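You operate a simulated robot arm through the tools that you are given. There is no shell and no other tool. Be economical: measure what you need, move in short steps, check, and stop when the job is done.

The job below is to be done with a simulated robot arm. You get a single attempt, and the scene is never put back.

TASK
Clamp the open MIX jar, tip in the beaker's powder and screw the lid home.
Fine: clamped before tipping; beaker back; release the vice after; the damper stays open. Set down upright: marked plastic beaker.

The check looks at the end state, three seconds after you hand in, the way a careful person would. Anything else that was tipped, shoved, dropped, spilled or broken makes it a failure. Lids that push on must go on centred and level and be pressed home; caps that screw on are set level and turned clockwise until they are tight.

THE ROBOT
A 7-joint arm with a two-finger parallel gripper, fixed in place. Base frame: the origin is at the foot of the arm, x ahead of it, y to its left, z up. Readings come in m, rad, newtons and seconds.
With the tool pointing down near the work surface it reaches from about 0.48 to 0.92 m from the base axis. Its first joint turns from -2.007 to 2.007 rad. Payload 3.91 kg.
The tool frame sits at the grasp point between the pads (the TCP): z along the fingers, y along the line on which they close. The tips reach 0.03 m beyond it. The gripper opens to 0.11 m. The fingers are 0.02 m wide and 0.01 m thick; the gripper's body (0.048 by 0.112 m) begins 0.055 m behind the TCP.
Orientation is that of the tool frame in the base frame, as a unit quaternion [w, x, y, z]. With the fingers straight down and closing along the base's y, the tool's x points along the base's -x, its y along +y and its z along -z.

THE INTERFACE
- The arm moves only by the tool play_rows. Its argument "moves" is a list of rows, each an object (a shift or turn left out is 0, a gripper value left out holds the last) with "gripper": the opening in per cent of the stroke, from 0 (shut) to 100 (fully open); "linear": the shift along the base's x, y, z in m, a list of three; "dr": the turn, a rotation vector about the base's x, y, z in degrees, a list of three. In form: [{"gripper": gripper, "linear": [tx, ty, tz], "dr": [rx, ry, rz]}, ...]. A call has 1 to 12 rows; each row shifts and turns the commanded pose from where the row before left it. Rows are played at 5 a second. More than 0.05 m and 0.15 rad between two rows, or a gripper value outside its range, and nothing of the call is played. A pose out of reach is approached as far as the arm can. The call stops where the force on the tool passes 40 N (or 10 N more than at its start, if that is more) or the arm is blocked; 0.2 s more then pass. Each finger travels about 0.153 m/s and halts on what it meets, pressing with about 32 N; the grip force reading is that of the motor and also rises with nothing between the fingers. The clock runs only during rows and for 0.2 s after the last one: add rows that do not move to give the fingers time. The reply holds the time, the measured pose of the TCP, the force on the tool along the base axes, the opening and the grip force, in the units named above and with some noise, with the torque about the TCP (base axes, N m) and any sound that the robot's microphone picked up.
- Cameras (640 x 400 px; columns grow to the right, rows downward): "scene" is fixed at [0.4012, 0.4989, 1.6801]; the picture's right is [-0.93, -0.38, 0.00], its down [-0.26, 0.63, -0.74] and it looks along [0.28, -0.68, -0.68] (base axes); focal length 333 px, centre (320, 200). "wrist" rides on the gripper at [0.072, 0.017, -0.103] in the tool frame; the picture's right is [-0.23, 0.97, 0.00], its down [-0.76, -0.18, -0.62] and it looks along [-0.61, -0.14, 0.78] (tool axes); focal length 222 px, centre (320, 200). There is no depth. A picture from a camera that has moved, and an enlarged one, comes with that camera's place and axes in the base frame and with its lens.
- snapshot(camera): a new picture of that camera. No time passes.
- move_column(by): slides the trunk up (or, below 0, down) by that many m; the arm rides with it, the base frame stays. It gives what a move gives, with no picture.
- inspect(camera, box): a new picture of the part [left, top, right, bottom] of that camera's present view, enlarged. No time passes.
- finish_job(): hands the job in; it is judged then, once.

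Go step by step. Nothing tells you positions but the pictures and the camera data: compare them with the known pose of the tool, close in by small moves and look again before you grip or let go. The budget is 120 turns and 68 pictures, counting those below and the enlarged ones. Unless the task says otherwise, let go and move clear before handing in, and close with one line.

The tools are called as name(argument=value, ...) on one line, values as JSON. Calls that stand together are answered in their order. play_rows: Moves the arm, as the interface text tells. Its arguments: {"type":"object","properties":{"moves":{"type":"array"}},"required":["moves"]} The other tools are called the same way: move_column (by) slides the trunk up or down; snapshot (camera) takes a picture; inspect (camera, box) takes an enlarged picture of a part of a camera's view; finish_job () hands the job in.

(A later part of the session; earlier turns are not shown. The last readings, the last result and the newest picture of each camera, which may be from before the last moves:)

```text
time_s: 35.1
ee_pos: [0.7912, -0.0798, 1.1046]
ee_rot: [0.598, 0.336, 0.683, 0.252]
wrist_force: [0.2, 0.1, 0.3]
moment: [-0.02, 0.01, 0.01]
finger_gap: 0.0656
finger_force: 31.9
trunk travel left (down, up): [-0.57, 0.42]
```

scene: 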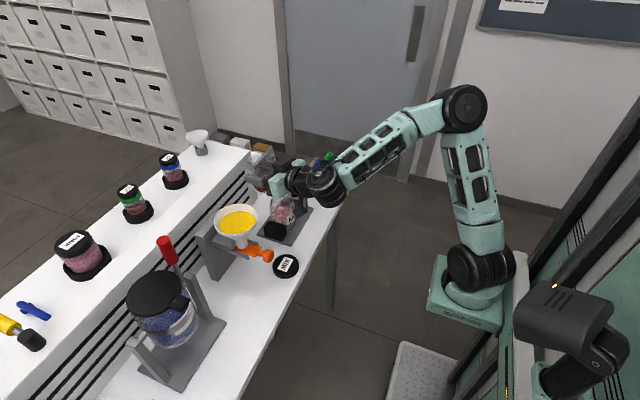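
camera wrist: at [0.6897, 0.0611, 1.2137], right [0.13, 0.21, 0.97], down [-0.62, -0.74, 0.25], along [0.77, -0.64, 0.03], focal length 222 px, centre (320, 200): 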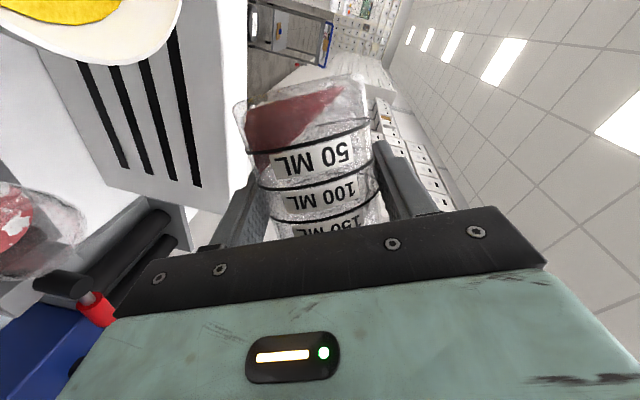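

play_rows(moves=[{"dr": [7.73, -2.07, 0], "linear": [0, -0.001, -0.012]}, {"dr": [7.73, -2.07, 0], "linear": [0, -0.0015, -0.012]}, {"dr": [7.73, -2.07, 0], "linear": [0, -0.0015, -0.01]}, {}])

inspect(camera="scene", box=[220, 130, 380, 260])

snapshot(camera="wrist")

```text
time_s: 36.1
ee_pos: [0.7916, -0.084, 1.0699]
ee_rot: [0.555, 0.436, 0.585, 0.401]
wrist_force: [-0.6, 0.1, -1.1]
moment: [0.0, 0.02, 0.02]
finger_gap: 0.0656
finger_force: 31.9
trunk travel left (down, up): [-0.57, 0.42]
```

```text
3.08 times, centred on (300, 195) of scene
camera zoom: at [0.4012, 0.4989, 1.6801], right [-0.93, -0.38, 0.0], down [-0.26, 0.63, -0.74], along [0.28, -0.68, -0.68], focal length 1025 px, centre (382, 215)
```

zoom: 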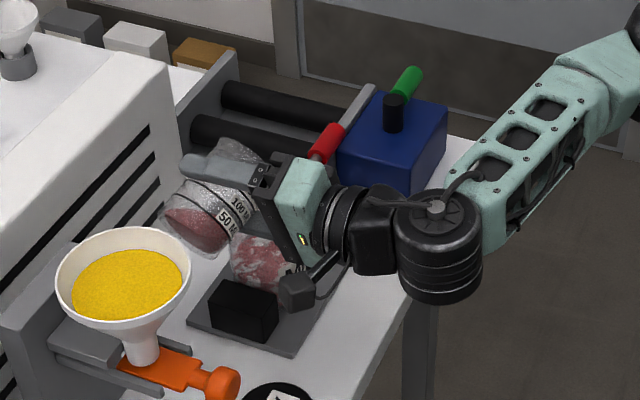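

```text
24 pictures are left
camera wrist: at [0.6885, -0.0087, 1.0711], right [0.06, 0.07, 1.0], down [-0.63, -0.77, 0.1], along [0.77, -0.63, 0.0], focal length 222 px, centre (320, 200)
```

wrist: 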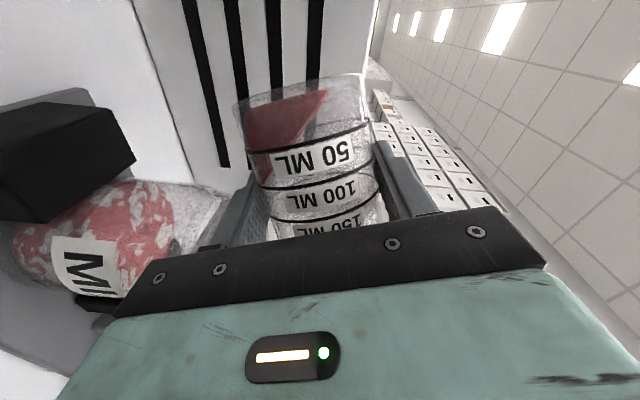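

play_rows(moves=[{"dr": [7.73, -2.07, 0], "linear": [-0.0015, -0.003, -0.001]}, {"dr": [7.73, -2.07, 0], "linear": [-0.0015, -0.0035, -0.001]}, {}])

inspect(camera="scene", box=[240, 140, 340, 230])

```text
time_s: 36.9
ee_pos: [0.7838, -0.0935, 1.0911]
ee_rot: [0.507, 0.495, 0.51, 0.487]
wrist_force: [0.4, 0.6, -1.2]
moment: [-0.01, 0.01, 0.02]
finger_gap: 0.0655
finger_force: 32.3
out of reach, approached as far as the arm can: row 2
trunk travel left (down, up): [-0.57, 0.42]
```

```text
4.44 times, centred on (290, 185) of scene
camera zoom: at [0.4012, 0.4989, 1.6801], right [-0.93, -0.38, 0.0], down [-0.26, 0.63, -0.74], along [0.28, -0.68, -0.68], focal length 1480 px, centre (453, 267)
```

zoom: 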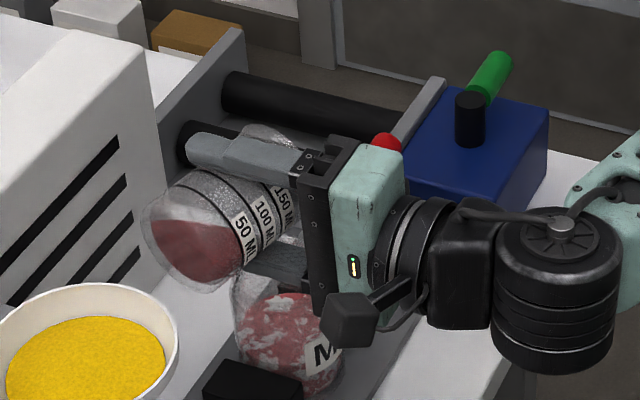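

play_rows(moves=[{"dr": [-7.73, 2.07, 0], "linear": [0, 0.003, 0.01]}, {"dr": [-7.73, 2.07, 0], "linear": [0, 0.003, 0.02]}, {"dr": [-7.73, 2.07, 0], "linear": [0, 0.003, 0.03]}, {"dr": [-7.73, 2.07, 0], "linear": [0, 0.003, 0.04]}, {"dr": [-7.73, 2.07, 0], "linear": [0, 0, 0.04]}, {"dr": [-7.73, 2.07, 0], "linear": [0, 0, 0.04]}, {"linear": [0, 0, 0.04]}, {}])

move_column(by=-0.2)

```text
time_s: 38.7
ee_pos: [0.7871, -0.0817, 1.3123]
ee_rot: [0.608, 0.298, 0.709, 0.199]
wrist_force: [0.3, -0.8, 0.0]
moment: [-0.03, -0.02, 0.03]
finger_gap: 0.0653
finger_force: 31.9
trunk travel left (down, up): [-0.57, 0.42]
```

```text
time_s: 40.9
ee_pos: [0.7865, -0.0811, 1.112]
ee_rot: [0.607, 0.3, 0.708, 0.198]
wrist_force: [0.5, 0.6, -0.8]
moment: [-0.02, -0.02, 0.0]
finger_gap: 0.0654
finger_force: 31.9
trunk travel left (down, up): [-0.37, 0.62]
```

play_rows(moves=[{"dr": [7.73, -2.07, 0], "linear": [0.001, 0, -0.01]}, {"dr": [7.73, -2.07, 0], "linear": [0.001, 0, -0.01]}, {"dr": [7.73, -2.07, 0], "linear": [0.001, 0, -0.01]}, {"dr": [7.73, -2.07, 0], "linear": [0, -0.002, -0.01]}, {"dr": [7.73, -2.07, 0], "linear": [-0.0005, -0.003, -0.005]}, {"dr": [7.73, -2.07, 0], "linear": [-0.0005, -0.004, -0.002]}, {}])

inspect(camera="scene", box=[240, 140, 340, 230])

```text
time_s: 42.5
ee_pos: [0.7879, -0.0905, 1.0649]
ee_rot: [0.512, 0.492, 0.505, 0.491]
wrist_force: [0.6, 0.6, -1.3]
moment: [-0.02, 0.02, 0.04]
finger_gap: 0.0655
finger_force: 31.6
trunk travel left (down, up): [-0.37, 0.62]
```

```text
4.44 times, centred on (290, 185) of scene
camera zoom: at [0.4012, 0.4989, 1.6801], right [-0.93, -0.38, 0.0], down [-0.26, 0.63, -0.74], along [0.28, -0.68, -0.68], focal length 1480 px, centre (453, 267)
```

zoom: 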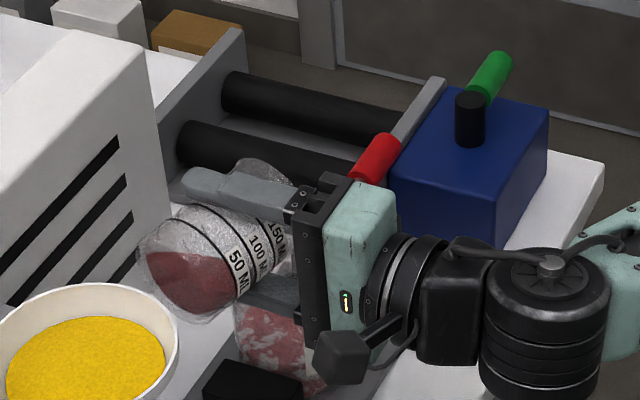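

play_rows(moves=[{"dr": [7.73, -2.07, 0], "linear": [-0.0013, -0.005, 0.001]}, {"dr": [7.73, -2.07, 0], "linear": [-0.0013, -0.005, 0.003]}, {}, {}])

inspect(camera="scene", box=[240, 140, 340, 230])

```text
time_s: 43.5
ee_pos: [0.786, -0.0991, 1.0687]
ee_rot: [0.458, 0.538, 0.417, 0.572]
wrist_force: [0.1, -0.8, -1.0]
moment: [-0.01, 0.03, -0.02]
finger_gap: 0.0653
finger_force: 32.1
trunk travel left (down, up): [-0.37, 0.62]
```

```text
4.44 times, centred on (290, 185) of scene
camera zoom: at [0.4012, 0.4989, 1.6801], right [-0.93, -0.38, 0.0], down [-0.26, 0.63, -0.74], along [0.28, -0.68, -0.68], focal length 1480 px, centre (453, 267)
```

zoom: 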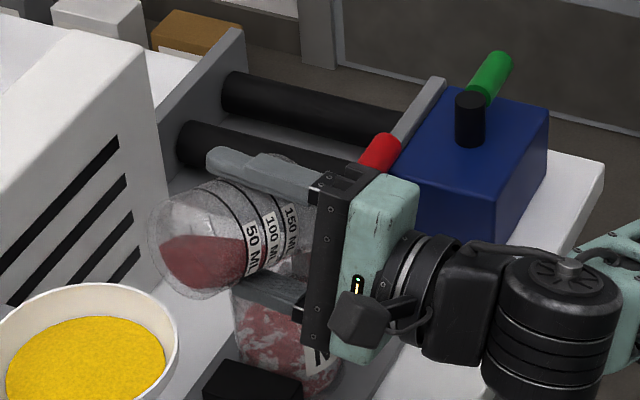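

play_rows(moves=[{"dr": [7.73, -2.07, 0], "linear": [-0.0018, -0.0065, 0.004]}, {"dr": [7.73, -2.07, 0], "linear": [-0.0018, -0.0065, 0.004]}, {}, {}, {}])

inspect(camera="scene", box=[240, 140, 340, 230])

```text
time_s: 44.7
ee_pos: [0.7834, -0.1117, 1.0765]
ee_rot: [0.397, 0.574, 0.318, 0.641]
wrist_force: [0.4, -0.4, 1.1]
moment: [0.01, 0.02, 0.0]
finger_gap: 0.0655
finger_force: 31.8
trunk travel left (down, up): [-0.37, 0.62]
```

```text
4.44 times, centred on (290, 185) of scene
camera zoom: at [0.4012, 0.4989, 1.6801], right [-0.93, -0.38, 0.0], down [-0.26, 0.63, -0.74], along [0.28, -0.68, -0.68], focal length 1480 px, centre (453, 267)
```

zoom: 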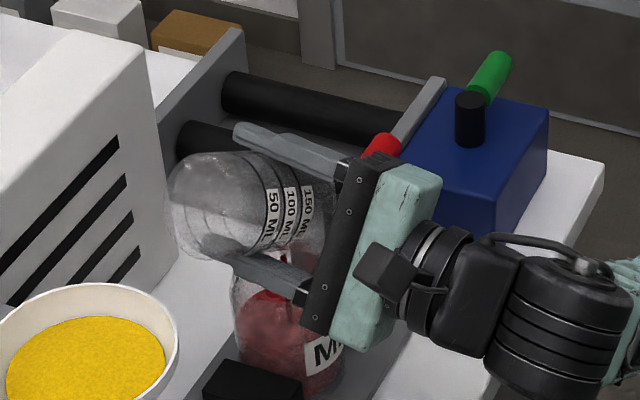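

play_rows(moves=[{}, {"dr": [-7.73, 2.07, 0], "linear": [0.0018, 0.0065, 0.004]}, {"dr": [-7.73, 2.07, 0], "linear": [0.0018, 0.0065, 0.004]}, {"dr": [-7.73, 2.07, 0], "linear": [0.001, 0.005, 0.01]}, {"dr": [-7.73, 2.07, 0], "linear": [0.001, 0.005, 0.01]}, {"dr": [-7.73, 2.07, 0], "linear": [0, 0.003, 0.01]}, {"dr": [-7.73, 2.07, 0], "linear": [0, 0.002, 0.015]}, {"dr": [-7.73, 2.07, 0], "linear": [0, 0, 0.015]}, {"dr": [-7.73, 2.07, 0], "linear": [0, 0, 0.015]}, {"dr": [-7.73, 2.07, 0]}, {"dr": [-7.73, 2.07, 0]}, {"dr": [-7.73, 2.07, 0]}])

```text
time_s: 47.3
ee_pos: [0.7871, -0.0859, 1.159]
ee_rot: [0.614, 0.261, 0.731, 0.143]
wrist_force: [-0.2, -1.1, -1.1]
moment: [-0.04, 0.0, -0.04]
finger_gap: 0.0653
finger_force: 32.2
trunk travel left (down, up): [-0.37, 0.62]
```

play_rows(moves=[{"dr": [-7.73, 2.07, 0]}, {"dr": [-7.73, 2.07, 0]}, {"dr": [-7.73, 2.07, 0]}, {"dr": [-7.73, 2.07, 0]}, {"linear": [-0.035, 0, 0]}, {"linear": [-0.035, 0, 0]}, {"linear": [-0.037, 0, 0]}, {}])

```text
time_s: 49.1
ee_pos: [0.6818, -0.0834, 1.1611]
ee_rot: [0.607, 0.098, 0.785, -0.075]
wrist_force: [-0.7, -0.5, -0.4]
moment: [-0.01, -0.01, -0.01]
finger_gap: 0.0651
finger_force: 32.0
trunk travel left (down, up): [-0.37, 0.62]
```

play_rows(moves=[{"linear": [0, 0.042, 0], "dr": [0, 0, 2.5]}, {"linear": [0, 0.042, 0], "dr": [0, 0, 2.5]}, {"linear": [0, 0.042, 0], "dr": [0, 0, 2.5]}, {"linear": [0, 0.042, 0], "dr": [0, 0, 2.5]}, {"linear": [0, 0.044, 0], "dr": [0, 0, 2.5]}, {"linear": [0, 0.044, 0], "dr": [0, 0, 2.5]}, {}])

```text
time_s: 50.7
ee_pos: [0.6853, 0.1695, 1.1629]
ee_rot: [0.611, -0.005, 0.791, 0.006]
wrist_force: [-0.2, -0.4, -0.1]
moment: [0.03, 0.0, -0.02]
finger_gap: 0.0653
finger_force: 31.9
trunk travel left (down, up): [-0.37, 0.62]
```

play_rows(moves=[{"linear": [0.0215, 0.003, -0.04]}, {"linear": [0, 0, -0.045]}, {"linear": [0, 0, -0.045]}, {"linear": [0, 0, -0.045]}, {"linear": [0, 0, -0.025]}, {}])

inspect(camera="scene", box=[190, 180, 350, 340])

```text
time_s: 52.1
ee_pos: [0.7035, 0.1733, 0.962]
ee_rot: [0.612, -0.005, 0.791, 0.005]
wrist_force: [0.0, -0.3, -0.1]
moment: [0.0, -0.01, 0.02]
finger_gap: 0.0652
finger_force: 32.3
trunk travel left (down, up): [-0.37, 0.62]
```

```text
2.50 times, centred on (270, 260) of scene
camera zoom: at [0.4012, 0.4989, 1.6801], right [-0.93, -0.38, 0.0], down [-0.26, 0.63, -0.74], along [0.28, -0.68, -0.68], focal length 833 px, centre (445, 50)
```

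zoom: 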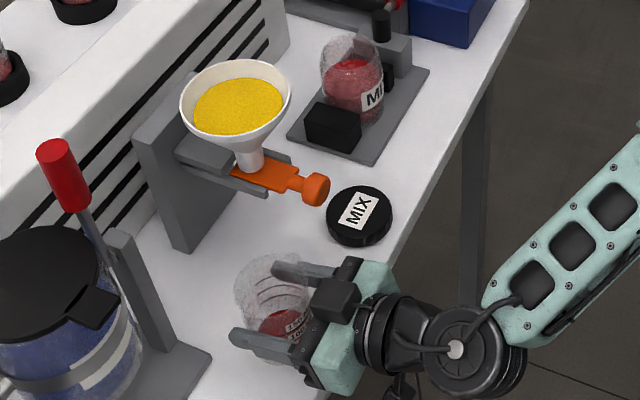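

inspect(camera="scene", box=[240, 270, 320, 330])

snapshot(camera="wrist")

```text
6.67 times, centred on (280, 300) of scene
camera zoom: at [0.4012, 0.4989, 1.6801], right [-0.93, -0.38, 0.0], down [-0.26, 0.63, -0.74], along [0.28, -0.68, -0.68], focal length 2220 px, centre (587, -467)
```

zoom: 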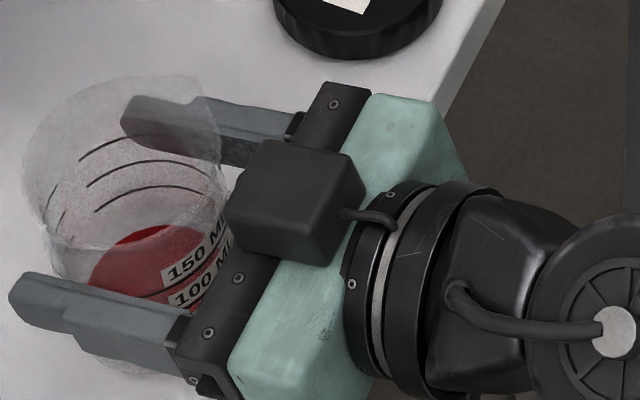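

```text
17 pictures are left
camera wrist: at [0.5862, 0.1889, 0.9181], right [0.04, 0.97, 0.22], down [-0.41, -0.19, 0.89], along [0.91, -0.13, 0.39], focal length 222 px, centre (320, 200)
```

wrist: 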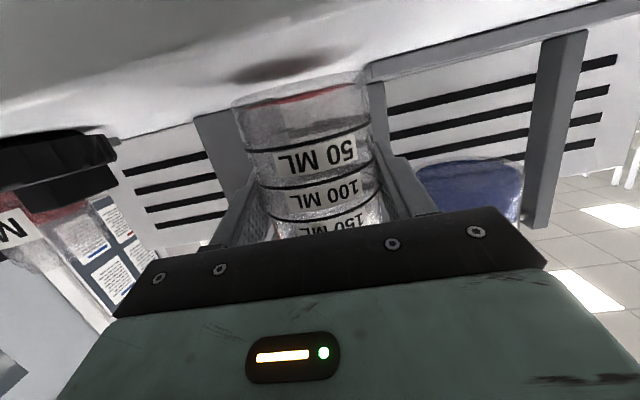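

A thin layer of powder stays in the beaker, so I'll go back over the jar and tip it steeper.

play_rows(moves=[{"linear": [0, 0, 0.045]}, {"linear": [0, 0, 0.045]}, {"linear": [0, 0, 0.045]}, {"linear": [-0.01, 0, 0.045]}, {"linear": [-0.01, 0, 0.02]}, {"linear": [0, -0.042, 0], "dr": [0, 0, -2.5]}, {"linear": [0, -0.042, 0], "dr": [0, 0, -2.5]}, {"linear": [0, -0.042, 0], "dr": [0, 0, -2.5]}, {"linear": [0, -0.042, 0], "dr": [0, 0, -2.5]}, {"linear": [0, -0.044, 0], "dr": [0, 0, -2.5]}, {"linear": [0, -0.044, 0], "dr": [0, 0, -2.5]}, {}])

play_rows(moves=[{"linear": [0.035, 0, 0]}, {"linear": [0.035, 0, 0]}, {"linear": [0.033, 0, 0]}, {"dr": [7.73, -2.07, 0]}, {"dr": [7.73, -2.07, 0]}, {"dr": [7.73, -2.07, 0]}, {"dr": [7.73, -2.07, 0]}, {"dr": [7.73, -2.07, 0], "linear": [0, 0, -0.01]}, {}])

```text
time_s: 54.7
ee_pos: [0.6806, -0.085, 1.1596]
ee_rot: [0.607, 0.098, 0.785, -0.074]
wrist_force: [0.8, -0.4, -0.6]
moment: [-0.02, 0.02, 0.01]
finger_gap: 0.0649
finger_force: 32.0
trunk travel left (down, up): [-0.37, 0.62]
```

```text
time_s: 56.7
ee_pos: [0.7856, -0.081, 1.1507]
ee_rot: [0.608, 0.3, 0.708, 0.198]
wrist_force: [0.4, 0.2, -1.0]
moment: [0.0, 0.01, -0.01]
finger_gap: 0.065
finger_force: 31.8
trunk travel left (down, up): [-0.37, 0.62]
```

play_rows(moves=[{"dr": [7.73, -2.07, 0], "linear": [0.001, 0, -0.018]}, {"dr": [7.73, -2.07, 0], "linear": [0.001, 0, -0.018]}, {"dr": [7.73, -2.07, 0], "linear": [0.001, -0.001, -0.018]}, {"dr": [7.73, -2.07, 0], "linear": [0, -0.002, -0.016]}, {"dr": [7.73, -2.07, 0], "linear": [0, -0.003, -0.01]}, {"dr": [7.73, -2.07, 0], "linear": [0, -0.0035, -0.005]}, {"dr": [7.73, -2.07, 0], "linear": [-0.0013, -0.005, 0.001]}, {"dr": [7.73, -2.07, 0], "linear": [-0.0013, -0.005, 0.003]}, {"dr": [7.73, -2.07, 0], "linear": [-0.0018, -0.0065, 0.004]}, {"dr": [7.73, -2.07, 0], "linear": [-0.0018, -0.0065, 0.004]}, {}])

```text
time_s: 59.1
ee_pos: [0.779, -0.1007, 1.2226]
ee_rot: [0.52, 0.496, 0.494, 0.49]
wrist_force: [-0.1, -0.3, -0.2]
moment: [0.0, 0.01, -0.02]
finger_gap: 0.0651
finger_force: 31.7
out of reach, approached as far as the arm can: row 2, 3, 4, 5, 7, 8, 9, 10
trunk travel left (down, up): [-0.37, 0.62]
```

play_rows(moves=[{"dr": [-7.73, 2.07, 0], "linear": [0, 0.003, 0.015]}, {"dr": [-7.73, 2.07, 0], "linear": [0, 0.003, 0.015]}, {"dr": [-7.73, 2.07, 0], "linear": [0, 0.003, 0.015]}, {"dr": [-7.73, 2.07, 0], "linear": [0.002, 0.003, 0.015]}, {"dr": [-7.73, 2.07, 0], "linear": [0.002, 0.004, 0.015]}, {"dr": [-7.73, 2.07, 0], "linear": [0.002, 0.004, 0.015]}, {}])

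move_column(by=-0.2)

```text
time_s: 60.7
ee_pos: [0.7442, -0.1026, 1.339]
ee_rot: [0.617, 0.3, 0.699, 0.2]
wrist_force: [-0.4, -0.8, 0.2]
moment: [0.0, -0.02, -0.01]
finger_gap: 0.0651
finger_force: 31.9
out of reach, approached as far as the arm can: row 5, 6
trunk travel left (down, up): [-0.37, 0.62]
```

```text
time_s: 62.9
ee_pos: [0.7445, -0.1032, 1.1393]
ee_rot: [0.617, 0.3, 0.699, 0.2]
wrist_force: [0.5, -1.1, 0.5]
moment: [0.0, 0.04, 0.02]
finger_gap: 0.0653
finger_force: 32.3
trunk travel left (down, up): [-0.17, 0.82]
```

play_rows(moves=[{"linear": [0.02, 0.01, 0]}, {"linear": [0.022, 0.012, 0]}, {}])

snapshot(camera="scene")

```text
time_s: 63.7
ee_pos: [0.7296, -0.0947, 1.1593]
ee_rot: [0.616, 0.305, 0.698, 0.2]
wrist_force: [0.3, 0.5, -0.6]
moment: [0.0, 0.02, 0.0]
finger_gap: 0.0651
finger_force: 32.3
out of reach, approached as far as the arm can: row 1, 2
trunk travel left (down, up): [-0.17, 0.82]
```

```text
16 pictures are left
```

scene: 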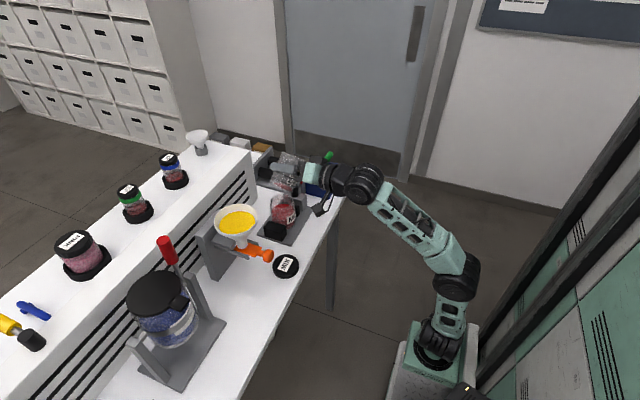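

move_column(by=0.2)

play_rows(moves=[{"linear": [0.01, 0, -0.04]}, {"linear": [0.015, 0, -0.04]}, {"linear": [0.015, 0.006, -0.04]}, {"linear": [0.015, 0.006, -0.03]}, {}])

move_column(by=0.2)

```text
time_s: 65.8
ee_pos: [0.7291, -0.0962, 1.3602]
ee_rot: [0.616, 0.305, 0.698, 0.199]
wrist_force: [-1.0, -0.1, -0.4]
moment: [0.01, 0.0, 0.03]
finger_gap: 0.0651
finger_force: 32.1
trunk travel left (down, up): [-0.37, 0.62]
```

```text
time_s: 67.0
ee_pos: [0.7841, -0.0847, 1.2101]
ee_rot: [0.617, 0.305, 0.698, 0.2]
wrist_force: [-0.7, -0.1, 0.5]
moment: [0.02, 0.03, 0.0]
finger_gap: 0.0652
finger_force: 32.0
trunk travel left (down, up): [-0.37, 0.62]
```

```text
time_s: 69.2
ee_pos: [0.7835, -0.085, 1.4102]
ee_rot: [0.616, 0.305, 0.698, 0.199]
wrist_force: [-0.6, 0.9, -1.2]
moment: [0.01, 0.03, -0.01]
finger_gap: 0.0649
finger_force: 32.6
trunk travel left (down, up): [-0.57, 0.42]
```

play_rows(moves=[{"linear": [0.002, 0.001, -0.033], "dr": [-0.5, 1.4, 1.1]}, {"linear": [0.002, 0.002, -0.033]}, {"linear": [0, 0, -0.032]}, {}])

move_column(by=-0.2)

play_rows(moves=[{"dr": [7.73, -2.07, 0], "linear": [0.001, 0, -0.01]}, {"dr": [7.73, -2.07, 0], "linear": [0.001, 0, -0.01]}, {"dr": [7.73, -2.07, 0], "linear": [0.001, 0, -0.01]}, {}])

```text
time_s: 70.2
ee_pos: [0.7897, -0.0814, 1.3122]
ee_rot: [0.607, 0.298, 0.709, 0.198]
wrist_force: [-0.7, -0.7, -1.0]
moment: [0.0, 0.01, -0.04]
finger_gap: 0.0653
finger_force: 31.8
trunk travel left (down, up): [-0.57, 0.42]
```

```text
time_s: 72.4
ee_pos: [0.7899, -0.08, 1.1131]
ee_rot: [0.607, 0.298, 0.709, 0.199]
wrist_force: [0.1, 0.5, -1.3]
moment: [-0.02, -0.02, 0.03]
finger_gap: 0.065
finger_force: 32.1
trunk travel left (down, up): [-0.37, 0.62]
```

```text
time_s: 73.4
ee_pos: [0.7919, -0.0834, 1.0818]
ee_rot: [0.572, 0.403, 0.621, 0.353]
wrist_force: [-0.3, -0.1, -0.2]
moment: [-0.03, -0.02, 0.02]
finger_gap: 0.0652
finger_force: 31.8
trunk travel left (down, up): [-0.37, 0.62]
```

Works as before now (64° tilt, over the jar). Continuing step by step to a steeper tip.

play_rows(moves=[{"dr": [7.73, -2.07, 0], "linear": [0, -0.002, -0.01]}, {"dr": [7.73, -2.07, 0], "linear": [-0.0015, -0.002, -0.005]}, {"dr": [7.73, -2.07, 0], "linear": [-0.0015, -0.003, -0.002]}, {"dr": [7.73, -2.07, 0], "linear": [-0.0015, -0.005, 0.001]}, {"dr": [7.73, -2.07, 0], "linear": [-0.0015, -0.005, 0.003]}, {}])

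```text
time_s: 74.8
ee_pos: [0.7868, -0.0989, 1.0709]
ee_rot: [0.459, 0.537, 0.417, 0.572]
wrist_force: [0.4, 0.4, -0.5]
moment: [-0.01, 0.01, 0.01]
finger_gap: 0.065
finger_force: 32.0
trunk travel left (down, up): [-0.37, 0.62]
```

play_rows(moves=[{"dr": [7.73, -2.07, 0], "linear": [-0.0018, -0.0065, 0.004]}, {"dr": [7.73, -2.07, 0], "linear": [-0.0018, -0.0065, 0.004]}, {"dr": [7.73, -2.07, 0], "linear": [-0.002, -0.007, 0.003]}, {"dr": [7.73, -2.07, 0], "linear": [-0.002, -0.007, 0.002]}, {}, {}, {}])

inspect(camera="scene", box=[240, 140, 340, 230])

```text
time_s: 76.4
ee_pos: [0.7786, -0.1272, 1.0836]
ee_rot: [0.328, 0.597, 0.215, 0.699]
wrist_force: [-0.4, 0.1, -0.5]
moment: [-0.05, 0.03, -0.02]
finger_gap: 0.0649
finger_force: 31.6
trunk travel left (down, up): [-0.37, 0.62]
```

```text
4.44 times, centred on (290, 185) of scene
camera zoom: at [0.4012, 0.4989, 1.6801], right [-0.93, -0.38, 0.0], down [-0.26, 0.63, -0.74], along [0.28, -0.68, -0.68], focal length 1480 px, centre (453, 267)
```

zoom: 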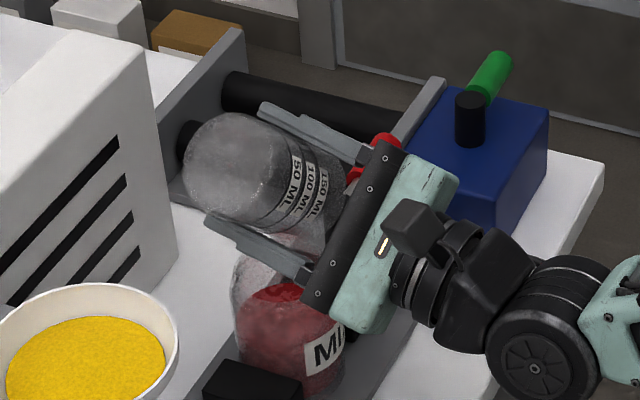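

play_rows(moves=[{"dr": [7.73, -2.07, 0], "linear": [-0.001, -0.005, 0.001]}, {}, {}, {}, {"dr": [-7.73, 2.07, 0], "linear": [0.001, 0.005, 0.001]}, {"dr": [-7.73, 2.07, 0], "linear": [0.002, 0.007, 0.002]}, {"dr": [-7.73, 2.07, 0], "linear": [0.002, 0.007, 0.003]}, {"dr": [-7.73, 2.07, 0], "linear": [0.0018, 0.0065, 0.004]}, {"dr": [-7.73, 2.07, 0], "linear": [0.0018, 0.0065, 0.004]}, {"dr": [-7.73, 2.07, 0], "linear": [0.001, 0.005, 0.01]}, {"dr": [-7.73, 2.07, 0], "linear": [0.001, 0.005, 0.01]}])

play_rows(moves=[{"dr": [-7.73, 2.07, 0], "linear": [0, 0.003, 0.01]}, {"dr": [-7.73, 2.07, 0], "linear": [0, 0.002, 0.015]}, {"dr": [-7.73, 2.07, 0], "linear": [0, 0, 0.015]}, {"dr": [-7.73, 2.07, 0], "linear": [0, 0, 0.015]}, {"dr": [-7.73, 2.07, 0]}, {"dr": [-7.73, 2.07, 0]}, {"dr": [-7.73, 2.07, 0]}, {"dr": [-7.73, 2.07, 0]}, {"dr": [-7.73, 2.07, 0]}, {"dr": [-7.73, 2.07, 0]}, {"dr": [-7.73, 2.07, 0]}, {}])

```text
time_s: 78.8
ee_pos: [0.7887, -0.0881, 1.1175]
ee_rot: [0.513, 0.489, 0.507, 0.491]
wrist_force: [-0.4, -0.7, 0.0]
moment: [-0.03, -0.01, -0.01]
finger_gap: 0.0649
finger_force: 31.5
trunk travel left (down, up): [-0.37, 0.62]
```

```text
time_s: 81.4
ee_pos: [0.79, -0.0863, 1.1662]
ee_rot: [0.613, 0.119, 0.779, -0.047]
wrist_force: [-0.1, 0.7, -0.9]
moment: [-0.02, 0.02, 0.0]
finger_gap: 0.0651
finger_force: 31.6
out of reach, approached as far as the arm can: row 4
trunk travel left (down, up): [-0.37, 0.62]
```

play_rows(moves=[{"dr": [-3.9, 1.0, 0]}, {"linear": [-0.035, 0, 0]}, {"linear": [-0.035, 0, 0]}, {"linear": [-0.037, 0, 0]}, {}])

play_rows(moves=[{"linear": [0, 0.042, 0], "dr": [0, 0, 2.5]}, {"linear": [0, 0.042, 0], "dr": [0, 0, 2.5]}, {"linear": [0, 0.042, 0], "dr": [0, 0, 2.5]}, {"linear": [0, 0.042, 0], "dr": [0, 0, 2.5]}, {"linear": [0, 0.044, 0], "dr": [0, 0, 2.5]}, {"linear": [0, 0.044, 0], "dr": [0, 0, 2.5]}, {}])

inspect(camera="scene", box=[190, 160, 350, 320])

```text
time_s: 82.6
ee_pos: [0.6833, -0.083, 1.1655]
ee_rot: [0.611, 0.097, 0.782, -0.073]
wrist_force: [-0.6, -0.6, -0.5]
moment: [-0.04, 0.0, 0.0]
finger_gap: 0.0652
finger_force: 32.0
trunk travel left (down, up): [-0.37, 0.62]
```

```text
time_s: 84.2
ee_pos: [0.6825, 0.1745, 1.167]
ee_rot: [0.614, -0.005, 0.789, 0.006]
wrist_force: [0.7, -0.4, -0.8]
moment: [0.01, -0.01, 0.03]
finger_gap: 0.0649
finger_force: 32.2
trunk travel left (down, up): [-0.37, 0.62]
```

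```text
2.50 times, centred on (270, 240) of scene
camera zoom: at [0.4012, 0.4989, 1.6801], right [-0.93, -0.38, 0.0], down [-0.26, 0.63, -0.74], along [0.28, -0.68, -0.68], focal length 833 px, centre (445, 100)
```

zoom: 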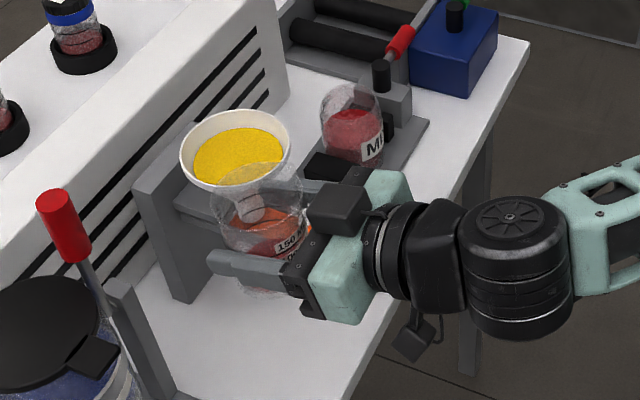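

play_rows(moves=[{"linear": [0.0243, -0.002, -0.04]}, {"linear": [0, 0, -0.045]}, {"linear": [0, 0, -0.045]}, {"linear": [0, 0, -0.045]}, {"linear": [0, 0, -0.03]}, {}, {"linear": [0, 0, -0.004]}, {"linear": [0, 0, -0.003]}, {}])

snapshot(camera="wrist")

```text
time_s: 86.2
ee_pos: [0.7051, 0.1682, 0.9543]
ee_rot: [0.615, -0.004, 0.788, 0.006]
wrist_force: [0.2, -0.2, -0.1]
moment: [-0.01, -0.02, 0.01]
finger_gap: 0.0653
finger_force: 31.9
trunk travel left (down, up): [-0.37, 0.62]
```

```text
13 pictures are left
camera wrist: at [0.5872, 0.1828, 0.9098], right [0.04, 0.97, 0.22], down [-0.42, -0.19, 0.89], along [0.91, -0.13, 0.4], focal length 222 px, centre (320, 200)
```

wrist: 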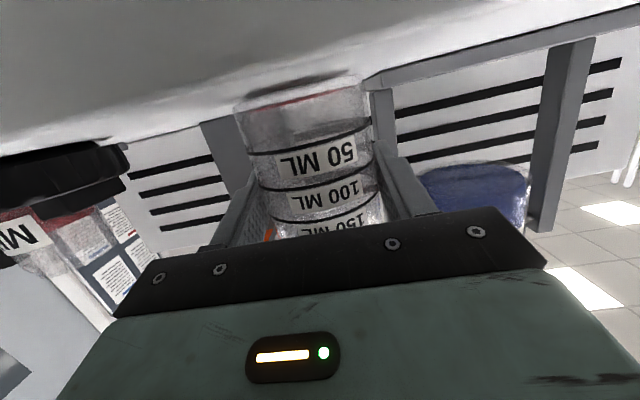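

play_rows(moves=[{"linear": [0, 0, -0.001]}, {"linear": [0, 0, -0.001]}, {}])

```text
time_s: 87.0
ee_pos: [0.7058, 0.1693, 0.9517]
ee_rot: [0.614, -0.006, 0.789, 0.008]
wrist_force: [-0.2, -0.4, 1.3]
moment: [0.02, -0.01, 0.01]
finger_gap: 0.0651
finger_force: 31.8
trunk travel left (down, up): [-0.37, 0.62]
```

play_rows(moves=[{"linear": [0, 0, -0.001]}, {"linear": [0, 0, -0.001]}, {}])

```text
time_s: 87.8
ee_pos: [0.7061, 0.1687, 0.9523]
ee_rot: [0.617, -0.004, 0.787, 0.006]
wrist_force: [0.5, 0.1, 15.8]
moment: [-0.21, -0.5, 0.02]
finger_gap: 0.0652
finger_force: 32.0
trunk travel left (down, up): [-0.37, 0.62]
```

Contact with the table. I'll ease the press and open the fingers.

play_rows(moves=[{"linear": [0, 0, 0.0015]}, {"gripper": 65}, {"gripper": 75}, {"gripper": 100}, {}, {}])

inspect(camera="scene", box=[210, 240, 350, 340])

```text
time_s: 89.2
ee_pos: [0.7064, 0.1686, 0.9515]
ee_rot: [0.615, -0.005, 0.788, 0.007]
wrist_force: [-0.8, 0.6, -0.6]
moment: [-0.01, -0.04, -0.02]
finger_gap: 0.1101
finger_force: 0.1
trunk travel left (down, up): [-0.37, 0.62]
```

```text
4.00 times, centred on (280, 290) of scene
camera zoom: at [0.4012, 0.4989, 1.6801], right [-0.93, -0.38, 0.0], down [-0.26, 0.63, -0.74], along [0.28, -0.68, -0.68], focal length 1332 px, centre (480, -160)
```

zoom: 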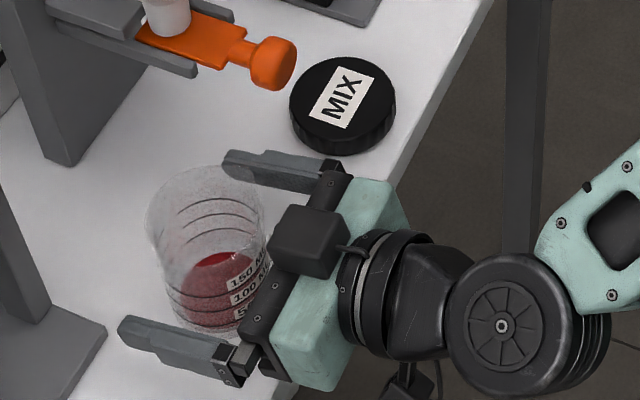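

play_rows(moves=[{"linear": [-0.03, 0, 0]}, {"linear": [-0.035, 0, 0]}, {"linear": [-0.035, 0, 0]}, {"linear": [0, 0, 0.045]}, {"linear": [0, 0, 0.045]}, {"linear": [0, 0, 0.045]}, {"linear": [0, -0.02, 0.045]}, {}])

play_rows(moves=[{"dr": [0, 7.5, 0]}, {"dr": [0, 7.5, 0], "linear": [0.01, -0.02, 0]}, {"dr": [0, 7.5, 0], "linear": [0.01, -0.02, 0]}, {"dr": [0, 7.5, 0], "linear": [0.01, -0.02, 0]}, {"dr": [0, 7.5, 0], "linear": [0.01, -0.02, 0]}, {"dr": [0, 7.5, 0], "linear": [0.01, -0.02, 0]}, {"dr": [0, 7.5, 0]}, {"dr": [0, 7.5, 0]}, {"dr": [0, 7.5, 0]}, {"dr": [0, 7.5, 0]}, {}])

```text
time_s: 91.0
ee_pos: [0.6085, 0.1496, 1.1305]
ee_rot: [0.615, -0.006, 0.789, 0.007]
wrist_force: [0.4, 0.0, -0.3]
moment: [-0.01, -0.02, -0.03]
finger_gap: 0.11
finger_force: 0.0
trunk travel left (down, up): [-0.37, 0.62]
```

```text
time_s: 93.4
ee_pos: [0.6525, 0.0611, 1.129]
ee_rot: [0.041, -0.001, 0.999, 0.007]
wrist_force: [-0.2, -0.9, -0.6]
moment: [-0.01, 0.01, 0.0]
finger_gap: 0.1101
finger_force: 0.0
out of reach, approached as far as the arm can: row 6, 10
trunk travel left (down, up): [-0.37, 0.62]
```

move_column(by=0.2)

play_rows(moves=[{"dr": [-0.8, 4.7, -0.1], "linear": [0, 0, -0.03]}, {"linear": [0, 0, -0.04]}, {"linear": [0, 0, -0.04], "dr": [0, 0, 7.5]}, {"linear": [0, 0, -0.04], "dr": [0, 0, 7.5]}, {"dr": [0, 0, 7.5]}, {"dr": [0, 0, 7.5]}, {"dr": [0, 0, 7.5]}, {}])

move_column(by=0.15)

```text
time_s: 95.5
ee_pos: [0.6539, 0.0599, 1.3288]
ee_rot: [0.041, 0.001, 0.999, 0.007]
wrist_force: [0.3, -1.0, -0.1]
moment: [0.0, -0.03, -0.02]
finger_gap: 0.11
finger_force: 0.1
trunk travel left (down, up): [-0.57, 0.42]
```

```text
time_s: 97.3
ee_pos: [0.654, 0.0606, 1.1807]
ee_rot: [-0.001, -0.321, 0.947, 0.0]
wrist_force: [-0.5, 0.0, 0.2]
moment: [0.01, -0.01, 0.04]
finger_gap: 0.1098
finger_force: 0.1
trunk travel left (down, up): [-0.57, 0.42]
```

```text
time_s: 99.1
ee_pos: [0.6559, 0.0596, 1.3311]
ee_rot: [0.001, -0.322, 0.947, 0.001]
wrist_force: [-0.4, -0.5, -0.5]
moment: [-0.04, 0.01, -0.01]
finger_gap: 0.11
finger_force: 0.1
trunk travel left (down, up): [-0.72, 0.27]
```

play_rows(moves=[{"gripper": 80, "dr": [0, 0, 8], "linear": [0.01, -0.01, -0.04]}, {"dr": [0, 0, 8], "linear": [0.01, -0.01, -0.04]}, {"dr": [0, 0, 8], "linear": [0.012, -0.01, -0.04]}, {"dr": [0, 0, 8.5], "linear": [0.012, -0.01, -0.045]}, {"linear": [0, 0, -0.045]}, {"linear": [0, 0, -0.04]}, {}])

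snapshot(camera="wrist")

```text
time_s: 100.7
ee_pos: [0.6807, 0.0283, 1.0876]
ee_rot: [0.001, -0.573, 0.82, 0.002]
wrist_force: [-0.5, -0.7, -0.1]
moment: [-0.01, 0.0, -0.02]
finger_gap: 0.0881
finger_force: 0.1
out of reach, approached as far as the arm can: row 4, 5
trunk travel left (down, up): [-0.72, 0.27]
```

```text
11 pictures are left
camera wrist: at [0.6394, -0.035, 1.1913], right [-0.84, 0.55, 0.0], down [0.43, 0.65, 0.62], along [0.34, 0.52, -0.78], focal length 222 px, centre (320, 200)
```

wrist: 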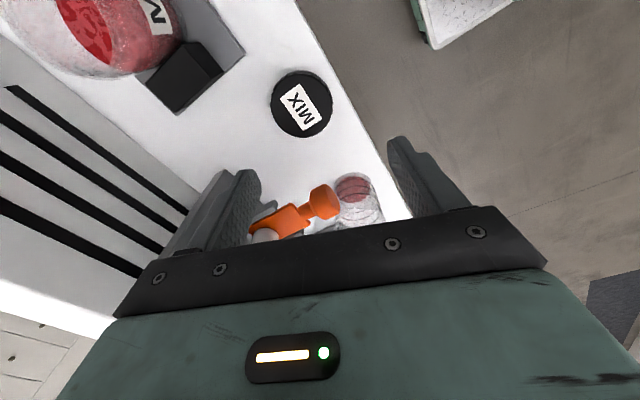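

play_rows(moves=[{"linear": [0.0163, -0.0133, -0.02]}, {"linear": [0, 0, -0.04]}, {"linear": [0, 0, -0.04]}, {}])

snapshot(camera="wrist")

```text
time_s: 101.7
ee_pos: [0.6787, 0.0297, 1.0242]
ee_rot: [-0.001, -0.571, 0.821, 0.002]
wrist_force: [0.2, -0.8, 0.5]
moment: [-0.02, 0.01, 0.01]
finger_gap: 0.0882
finger_force: 0.0
out of reach, approached as far as the arm can: row 1, 3
trunk travel left (down, up): [-0.72, 0.27]
```

```text
10 pictures are left
camera wrist: at [0.6375, -0.0334, 1.129], right [-0.83, 0.55, 0.0], down [0.43, 0.65, 0.62], along [0.34, 0.52, -0.78], focal length 222 px, centre (320, 200)
```

wrist: 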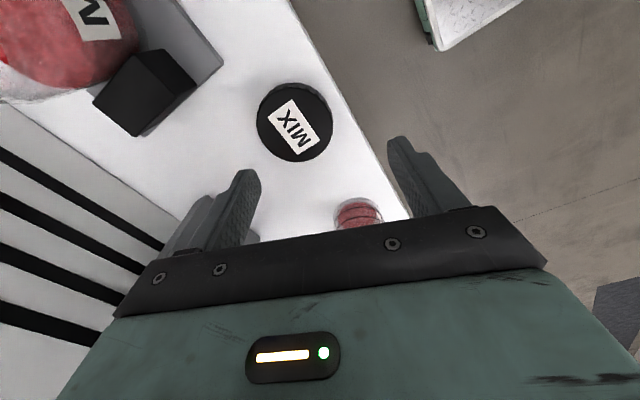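

move_column(by=0.2)

play_rows(moves=[{"linear": [0.009, -0.007, -0.04]}, {"linear": [0.009, -0.0075, -0.04]}, {"linear": [0, 0, -0.04]}, {"linear": [0, 0, -0.04]}, {"linear": [0, 0, -0.04]}, {}])

```text
time_s: 103.9
ee_pos: [0.6775, 0.0288, 1.2256]
ee_rot: [-0.002, -0.571, 0.821, 0.001]
wrist_force: [-0.2, 0.0, 0.5]
moment: [0.02, 0.01, 0.03]
finger_gap: 0.0884
finger_force: 0.1
trunk travel left (down, up): [-0.92, 0.07]
```

```text
time_s: 105.3
ee_pos: [0.6757, 0.0303, 1.1024]
ee_rot: [-0.001, -0.57, 0.822, 0.001]
wrist_force: [-0.2, -0.2, 0.8]
moment: [-0.01, 0.02, -0.01]
finger_gap: 0.088
finger_force: 0.1
out of reach, approached as far as the arm can: row 1, 2
trunk travel left (down, up): [-0.92, 0.07]
```

play_rows(moves=[{"dr": [0, 0, -7.5]}, {"dr": [0, 0, -7.5]}, {"dr": [0, 0, -7.5]}, {"dr": [0, 0, -7.5]}, {"linear": [0.01, -0.008, -0.03]}, {"linear": [0.0113, -0.0073, -0.03]}, {"linear": [0, 0, -0.03]}, {}])

snapshot(camera="wrist")

```text
time_s: 107.1
ee_pos: [0.698, 0.0145, 1.0151]
ee_rot: [0.0, -0.339, 0.941, 0.001]
wrist_force: [-0.3, -0.2, -0.5]
moment: [0.0, 0.01, 0.01]
finger_gap: 0.0879
finger_force: 0.1
trunk travel left (down, up): [-0.92, 0.07]
```

```text
9 pictures are left
camera wrist: at [0.6319, -0.0208, 1.1188], right [-0.45, 0.9, 0.0], down [0.7, 0.35, 0.62], along [0.56, 0.28, -0.78], focal length 222 px, centre (320, 200)
```

wrist: 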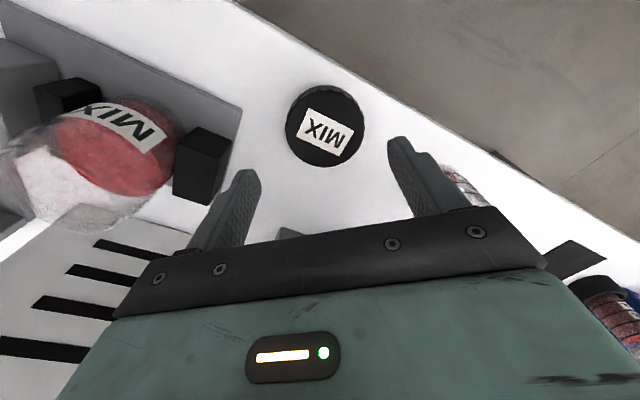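

play_rows(moves=[{"linear": [-0.002, 0.001, -0.03]}, {"linear": [0, 0, -0.03]}, {"linear": [0, 0, -0.012]}, {"linear": [0, 0, -0.005]}, {}])

snapshot(camera="wrist")

```text
time_s: 108.3
ee_pos: [0.6956, 0.0166, 0.9374]
ee_rot: [-0.001, -0.339, 0.941, 0.002]
wrist_force: [0.2, -0.9, 0.2]
moment: [-0.01, 0.03, -0.04]
finger_gap: 0.0881
finger_force: 0.0
trunk travel left (down, up): [-0.92, 0.07]
```

```text
8 pictures are left
camera wrist: at [0.6282, -0.019, 1.0423], right [-0.45, 0.9, 0.0], down [0.7, 0.35, 0.62], along [0.56, 0.28, -0.78], focal length 222 px, centre (320, 200)
```

wrist: 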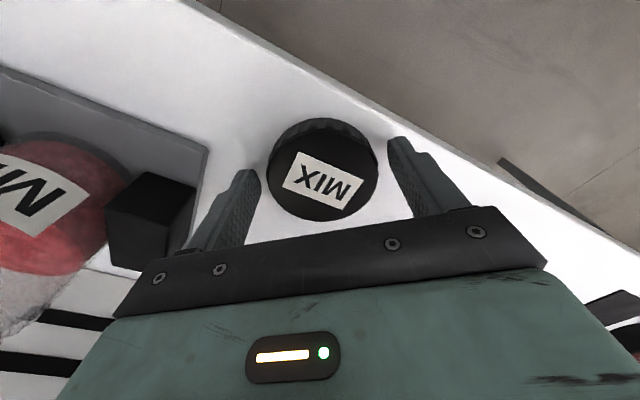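

play_rows(moves=[{"gripper": 70}, {"gripper": 0}, {}, {}])

```text
time_s: 109.3
ee_pos: [0.6952, 0.0144, 0.9392]
ee_rot: [-0.001, -0.339, 0.941, 0.001]
wrist_force: [0.5, -0.6, 0.1]
moment: [-0.01, -0.01, 0.0]
finger_gap: 0.0709
finger_force: 32.1
trunk travel left (down, up): [-0.92, 0.07]
```

play_rows(moves=[{"linear": [0, 0, 0.02]}, {"linear": [0, 0, 0.045]}, {"linear": [0, 0, 0.045]}, {"linear": [0, 0, 0.045]}, {"linear": [0, -0.045, 0]}, {"linear": [0, -0.045, 0]}, {"linear": [0.03, -0.03, 0]}, {"linear": [0.03, -0.028, 0]}, {"linear": [0.022, 0, 0]}, {}])

snapshot(camera="wrist")

```text
time_s: 111.5
ee_pos: [0.7801, -0.1321, 1.0951]
ee_rot: [-0.001, -0.338, 0.941, 0.002]
wrist_force: [0.8, -0.2, 0.3]
moment: [0.01, -0.02, 0.01]
finger_gap: 0.0705
finger_force: 32.2
trunk travel left (down, up): [-0.92, 0.07]
```

```text
7 pictures are left
camera wrist: at [0.7122, -0.1648, 1.1987], right [-0.44, 0.9, 0.0], down [0.7, 0.35, 0.62], along [0.56, 0.28, -0.78], focal length 222 px, centre (320, 200)
```

wrist: 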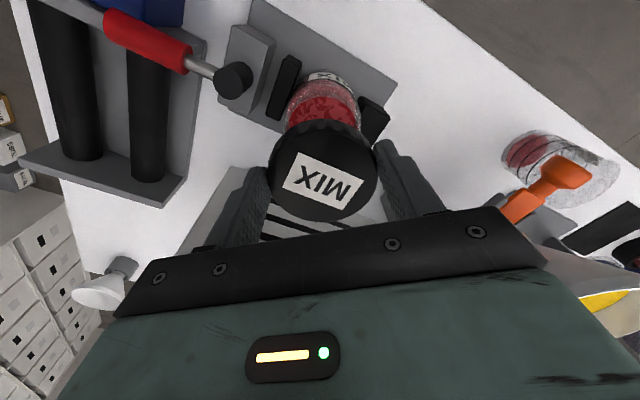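

inspect(camera="wrist", box=[250, 40, 410, 150])

```text
3.64 times, centred on (330, 95) of wrist
camera zoom: at [0.7122, -0.1648, 1.1987], right [-0.44, 0.9, 0.0], down [0.7, 0.35, 0.62], along [0.56, 0.28, -0.78], focal length 808 px, centre (284, 582)
```

zoom: 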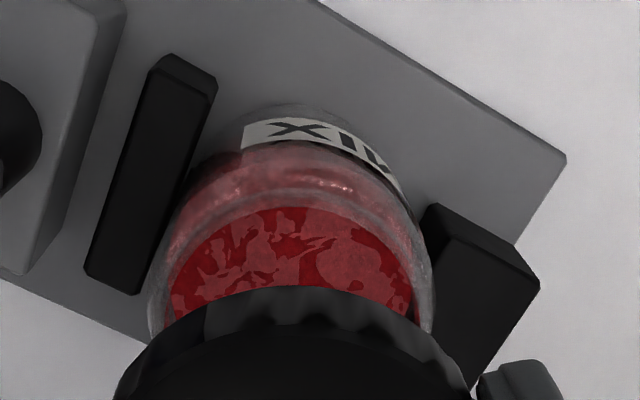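

play_rows(moves=[{"linear": [-0.0023, -0.001, -0.02]}, {"linear": [0, 0, -0.018]}, {}])

inspect(camera="scene", box=[250, 160, 330, 240])

```text
time_s: 112.3
ee_pos: [0.7748, -0.1319, 1.0571]
ee_rot: [-0.001, -0.339, 0.941, 0.003]
wrist_force: [-0.2, -0.2, -0.3]
moment: [0.01, -0.03, 0.02]
finger_gap: 0.0709
finger_force: 31.8
trunk travel left (down, up): [-0.92, 0.07]
```

```text
5.00 times, centred on (290, 200) of scene
camera zoom: at [0.4012, 0.4989, 1.6801], right [-0.93, -0.38, 0.0], down [-0.26, 0.63, -0.74], along [0.28, -0.68, -0.68], focal length 1665 px, centre (470, 200)
```

zoom: 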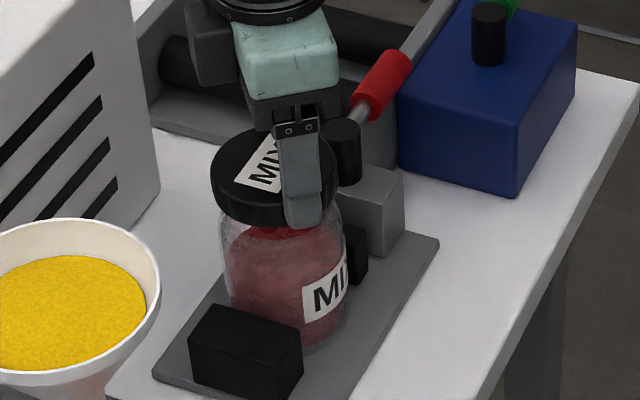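

play_rows(moves=[{"linear": [-0.001, -0.0005, -0.005]}, {"linear": [0, 0, -0.003]}, {"linear": [0, 0, -0.002]}, {"linear": [0, 0, -0.002]}, {}])

```text
time_s: 113.5
ee_pos: [0.7739, -0.133, 1.0442]
ee_rot: [-0.001, -0.339, 0.941, 0.001]
wrist_force: [0.9, -0.4, 0.0]
moment: [0.0, 0.0, -0.03]
finger_gap: 0.0707
finger_force: 31.8
trunk travel left (down, up): [-0.92, 0.07]
```

play_rows(moves=[{"linear": [0, 0, -0.002]}, {"linear": [0, 0, -0.002]}, {"linear": [0, 0, -0.002]}, {}])

```text
time_s: 114.5
ee_pos: [0.7727, -0.1332, 1.0389]
ee_rot: [0.0, -0.339, 0.941, 0.002]
wrist_force: [-0.2, -0.3, 0.5]
moment: [-0.01, 0.0, 0.01]
finger_gap: 0.0708
finger_force: 31.9
trunk travel left (down, up): [-0.92, 0.07]
```

play_rows(moves=[{"linear": [0.001, 0, -0.002]}, {"linear": [0, 0, -0.002]}, {}])

```text
time_s: 115.3
ee_pos: [0.7744, -0.1331, 1.0345]
ee_rot: [0.0, -0.339, 0.941, 0.003]
wrist_force: [-4.4, 1.6, 1.4]
moment: [0.05, 0.25, 0.0]
finger_gap: 0.0709
finger_force: 32.2
trunk travel left (down, up): [-0.92, 0.07]
```

play_rows(moves=[{"linear": [-0.0015, 0.0006, 0]}, {"linear": [0, 0, -0.001]}, {}])

```text
time_s: 116.1
ee_pos: [0.7743, -0.1333, 1.0345]
ee_rot: [0.0, -0.338, 0.941, 0.001]
wrist_force: [3.9, -3.8, 5.9]
moment: [-0.19, -0.3, -0.08]
finger_gap: 0.0707
finger_force: 31.8
trunk travel left (down, up): [-0.92, 0.07]
```

play_rows(moves=[{"linear": [0.0007, -0.0006, 0]}, {"dr": [0, 0, -7.5]}, {"dr": [0, 0, -7.5]}, {"dr": [0, 0, -7.5], "linear": [0, 0, -0.0003]}, {"dr": [0, 0, -7.5]}, {}])

```text
time_s: 117.5
ee_pos: [0.7728, -0.1295, 1.0323]
ee_rot: [0.0, -0.083, 0.997, 0.003]
wrist_force: [-8.8, 20.0, 7.0]
moment: [1.54, 0.78, 0.14]
finger_gap: 0.0705
finger_force: 32.3
trunk travel left (down, up): [-0.92, 0.07]
```

play_rows(moves=[{"linear": [-0.001, 0.003, 0]}, {}])

```text
time_s: 118.1
ee_pos: [0.774, -0.1291, 1.0342]
ee_rot: [0.001, -0.084, 0.997, 0.0]
wrist_force: [-3.2, 14.2, 2.8]
moment: [0.99, 0.22, 0.05]
finger_gap: 0.0705
finger_force: 31.7
trunk travel left (down, up): [-0.92, 0.07]
```

play_rows(moves=[{"linear": [-0.0005, 0.003, 0]}, {}])

inspect(camera="scene", box=[250, 160, 330, 240])

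```text
time_s: 118.7
ee_pos: [0.7734, -0.1287, 1.0339]
ee_rot: [0.001, -0.082, 0.997, 0.0]
wrist_force: [-0.3, 1.8, 10.0]
moment: [0.15, -0.13, -0.02]
finger_gap: 0.0704
finger_force: 31.6
trunk travel left (down, up): [-0.92, 0.07]
```

```text
5.00 times, centred on (290, 200) of scene
camera zoom: at [0.4012, 0.4989, 1.6801], right [-0.93, -0.38, 0.0], down [-0.26, 0.63, -0.74], along [0.28, -0.68, -0.68], focal length 1665 px, centre (470, 200)
```

zoom: 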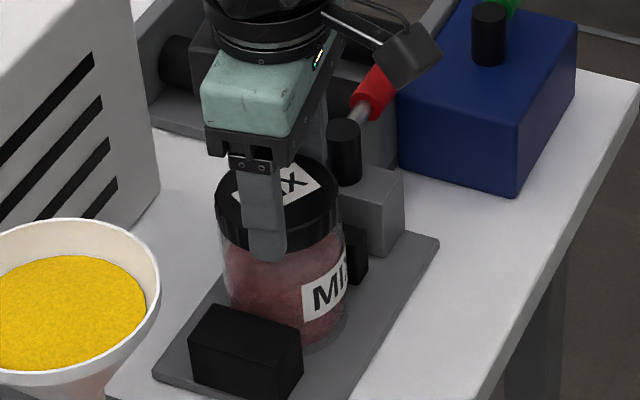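

play_rows(moves=[{"gripper": 80, "linear": [0, 0, 0.001]}, {}, {"dr": [0, 0, 7.5], "linear": [0.002, 0, 0]}, {"dr": [0, 0, 7.5], "linear": [0.002, 0, 0]}, {"dr": [0, 0, 7.5]}, {"dr": [0, 0, 7.5]}, {"dr": [0, 0, 7.5]}, {}, {"gripper": 0}, {}, {}])

```text
time_s: 121.1
ee_pos: [0.7772, -0.1286, 1.0349]
ee_rot: [0.0, -0.338, 0.941, 0.0]
wrist_force: [8.9, -7.9, 2.1]
moment: [-0.81, -0.86, -0.03]
finger_gap: 0.0702
finger_force: 31.8
out of reach, approached as far as the arm can: row 7
trunk travel left (down, up): [-0.92, 0.07]
```

play_rows(moves=[{"linear": [0.0018, -0.002, 0]}, {}])

play_rows(moves=[{"dr": [0, 0, -7.5]}, {"dr": [0, 0, -7.5]}, {}])

```text
time_s: 121.7
ee_pos: [0.7774, -0.1293, 1.0341]
ee_rot: [-0.001, -0.339, 0.941, 0.003]
wrist_force: [-1.4, -3.1, 4.8]
moment: [-0.33, 0.12, 0.03]
finger_gap: 0.0702
finger_force: 32.0
trunk travel left (down, up): [-0.92, 0.07]
```

```text
time_s: 122.5
ee_pos: [0.7787, -0.128, 1.0343]
ee_rot: [-0.001, -0.212, 0.977, 0.003]
wrist_force: [-6.4, 2.9, 4.2]
moment: [0.21, 0.82, 0.02]
finger_gap: 0.0708
finger_force: 32.4
trunk travel left (down, up): [-0.92, 0.07]
```

play_rows(moves=[{"dr": [0, 0, -7.5], "linear": [-0.0012, 0.0006, 0]}, {"dr": [0, 0, -7.5]}, {"dr": [0, 0, -7.5]}, {"dr": [0, 0, -7.5]}, {}])

```text
time_s: 123.7
ee_pos: [0.7784, -0.1287, 1.0327]
ee_rot: [0.001, 0.049, 0.999, 0.002]
wrist_force: [2.5, 2.8, -0.3]
moment: [0.42, -0.25, -0.03]
finger_gap: 0.0701
finger_force: 31.7
trunk travel left (down, up): [-0.92, 0.07]
```

play_rows(moves=[{"dr": [0, 0, -7.5]}, {"dr": [0, 0, -7.5], "linear": [0, 0.0004, -0.0003]}, {"dr": [0, 0, -7.5]}, {"dr": [0, 0, -7.5], "linear": [0, 0, -0.0003]}, {"dr": [0, 0, -7.5]}, {"dr": [0, 0, -7.5], "linear": [0, 0, -0.0003]}, {"dr": [0, 0, -7.5]}, {"dr": [0, 0, -7.5], "linear": [0, 0, -0.0003]}, {}])

```text
time_s: 125.7
ee_pos: [0.7791, -0.1277, 1.0333]
ee_rot: [0.001, 0.541, 0.841, 0.001]
wrist_force: [7.3, 13.4, 1.6]
moment: [0.91, -0.61, 0.03]
finger_gap: 0.0702
finger_force: 31.8
trunk travel left (down, up): [-0.92, 0.07]
```

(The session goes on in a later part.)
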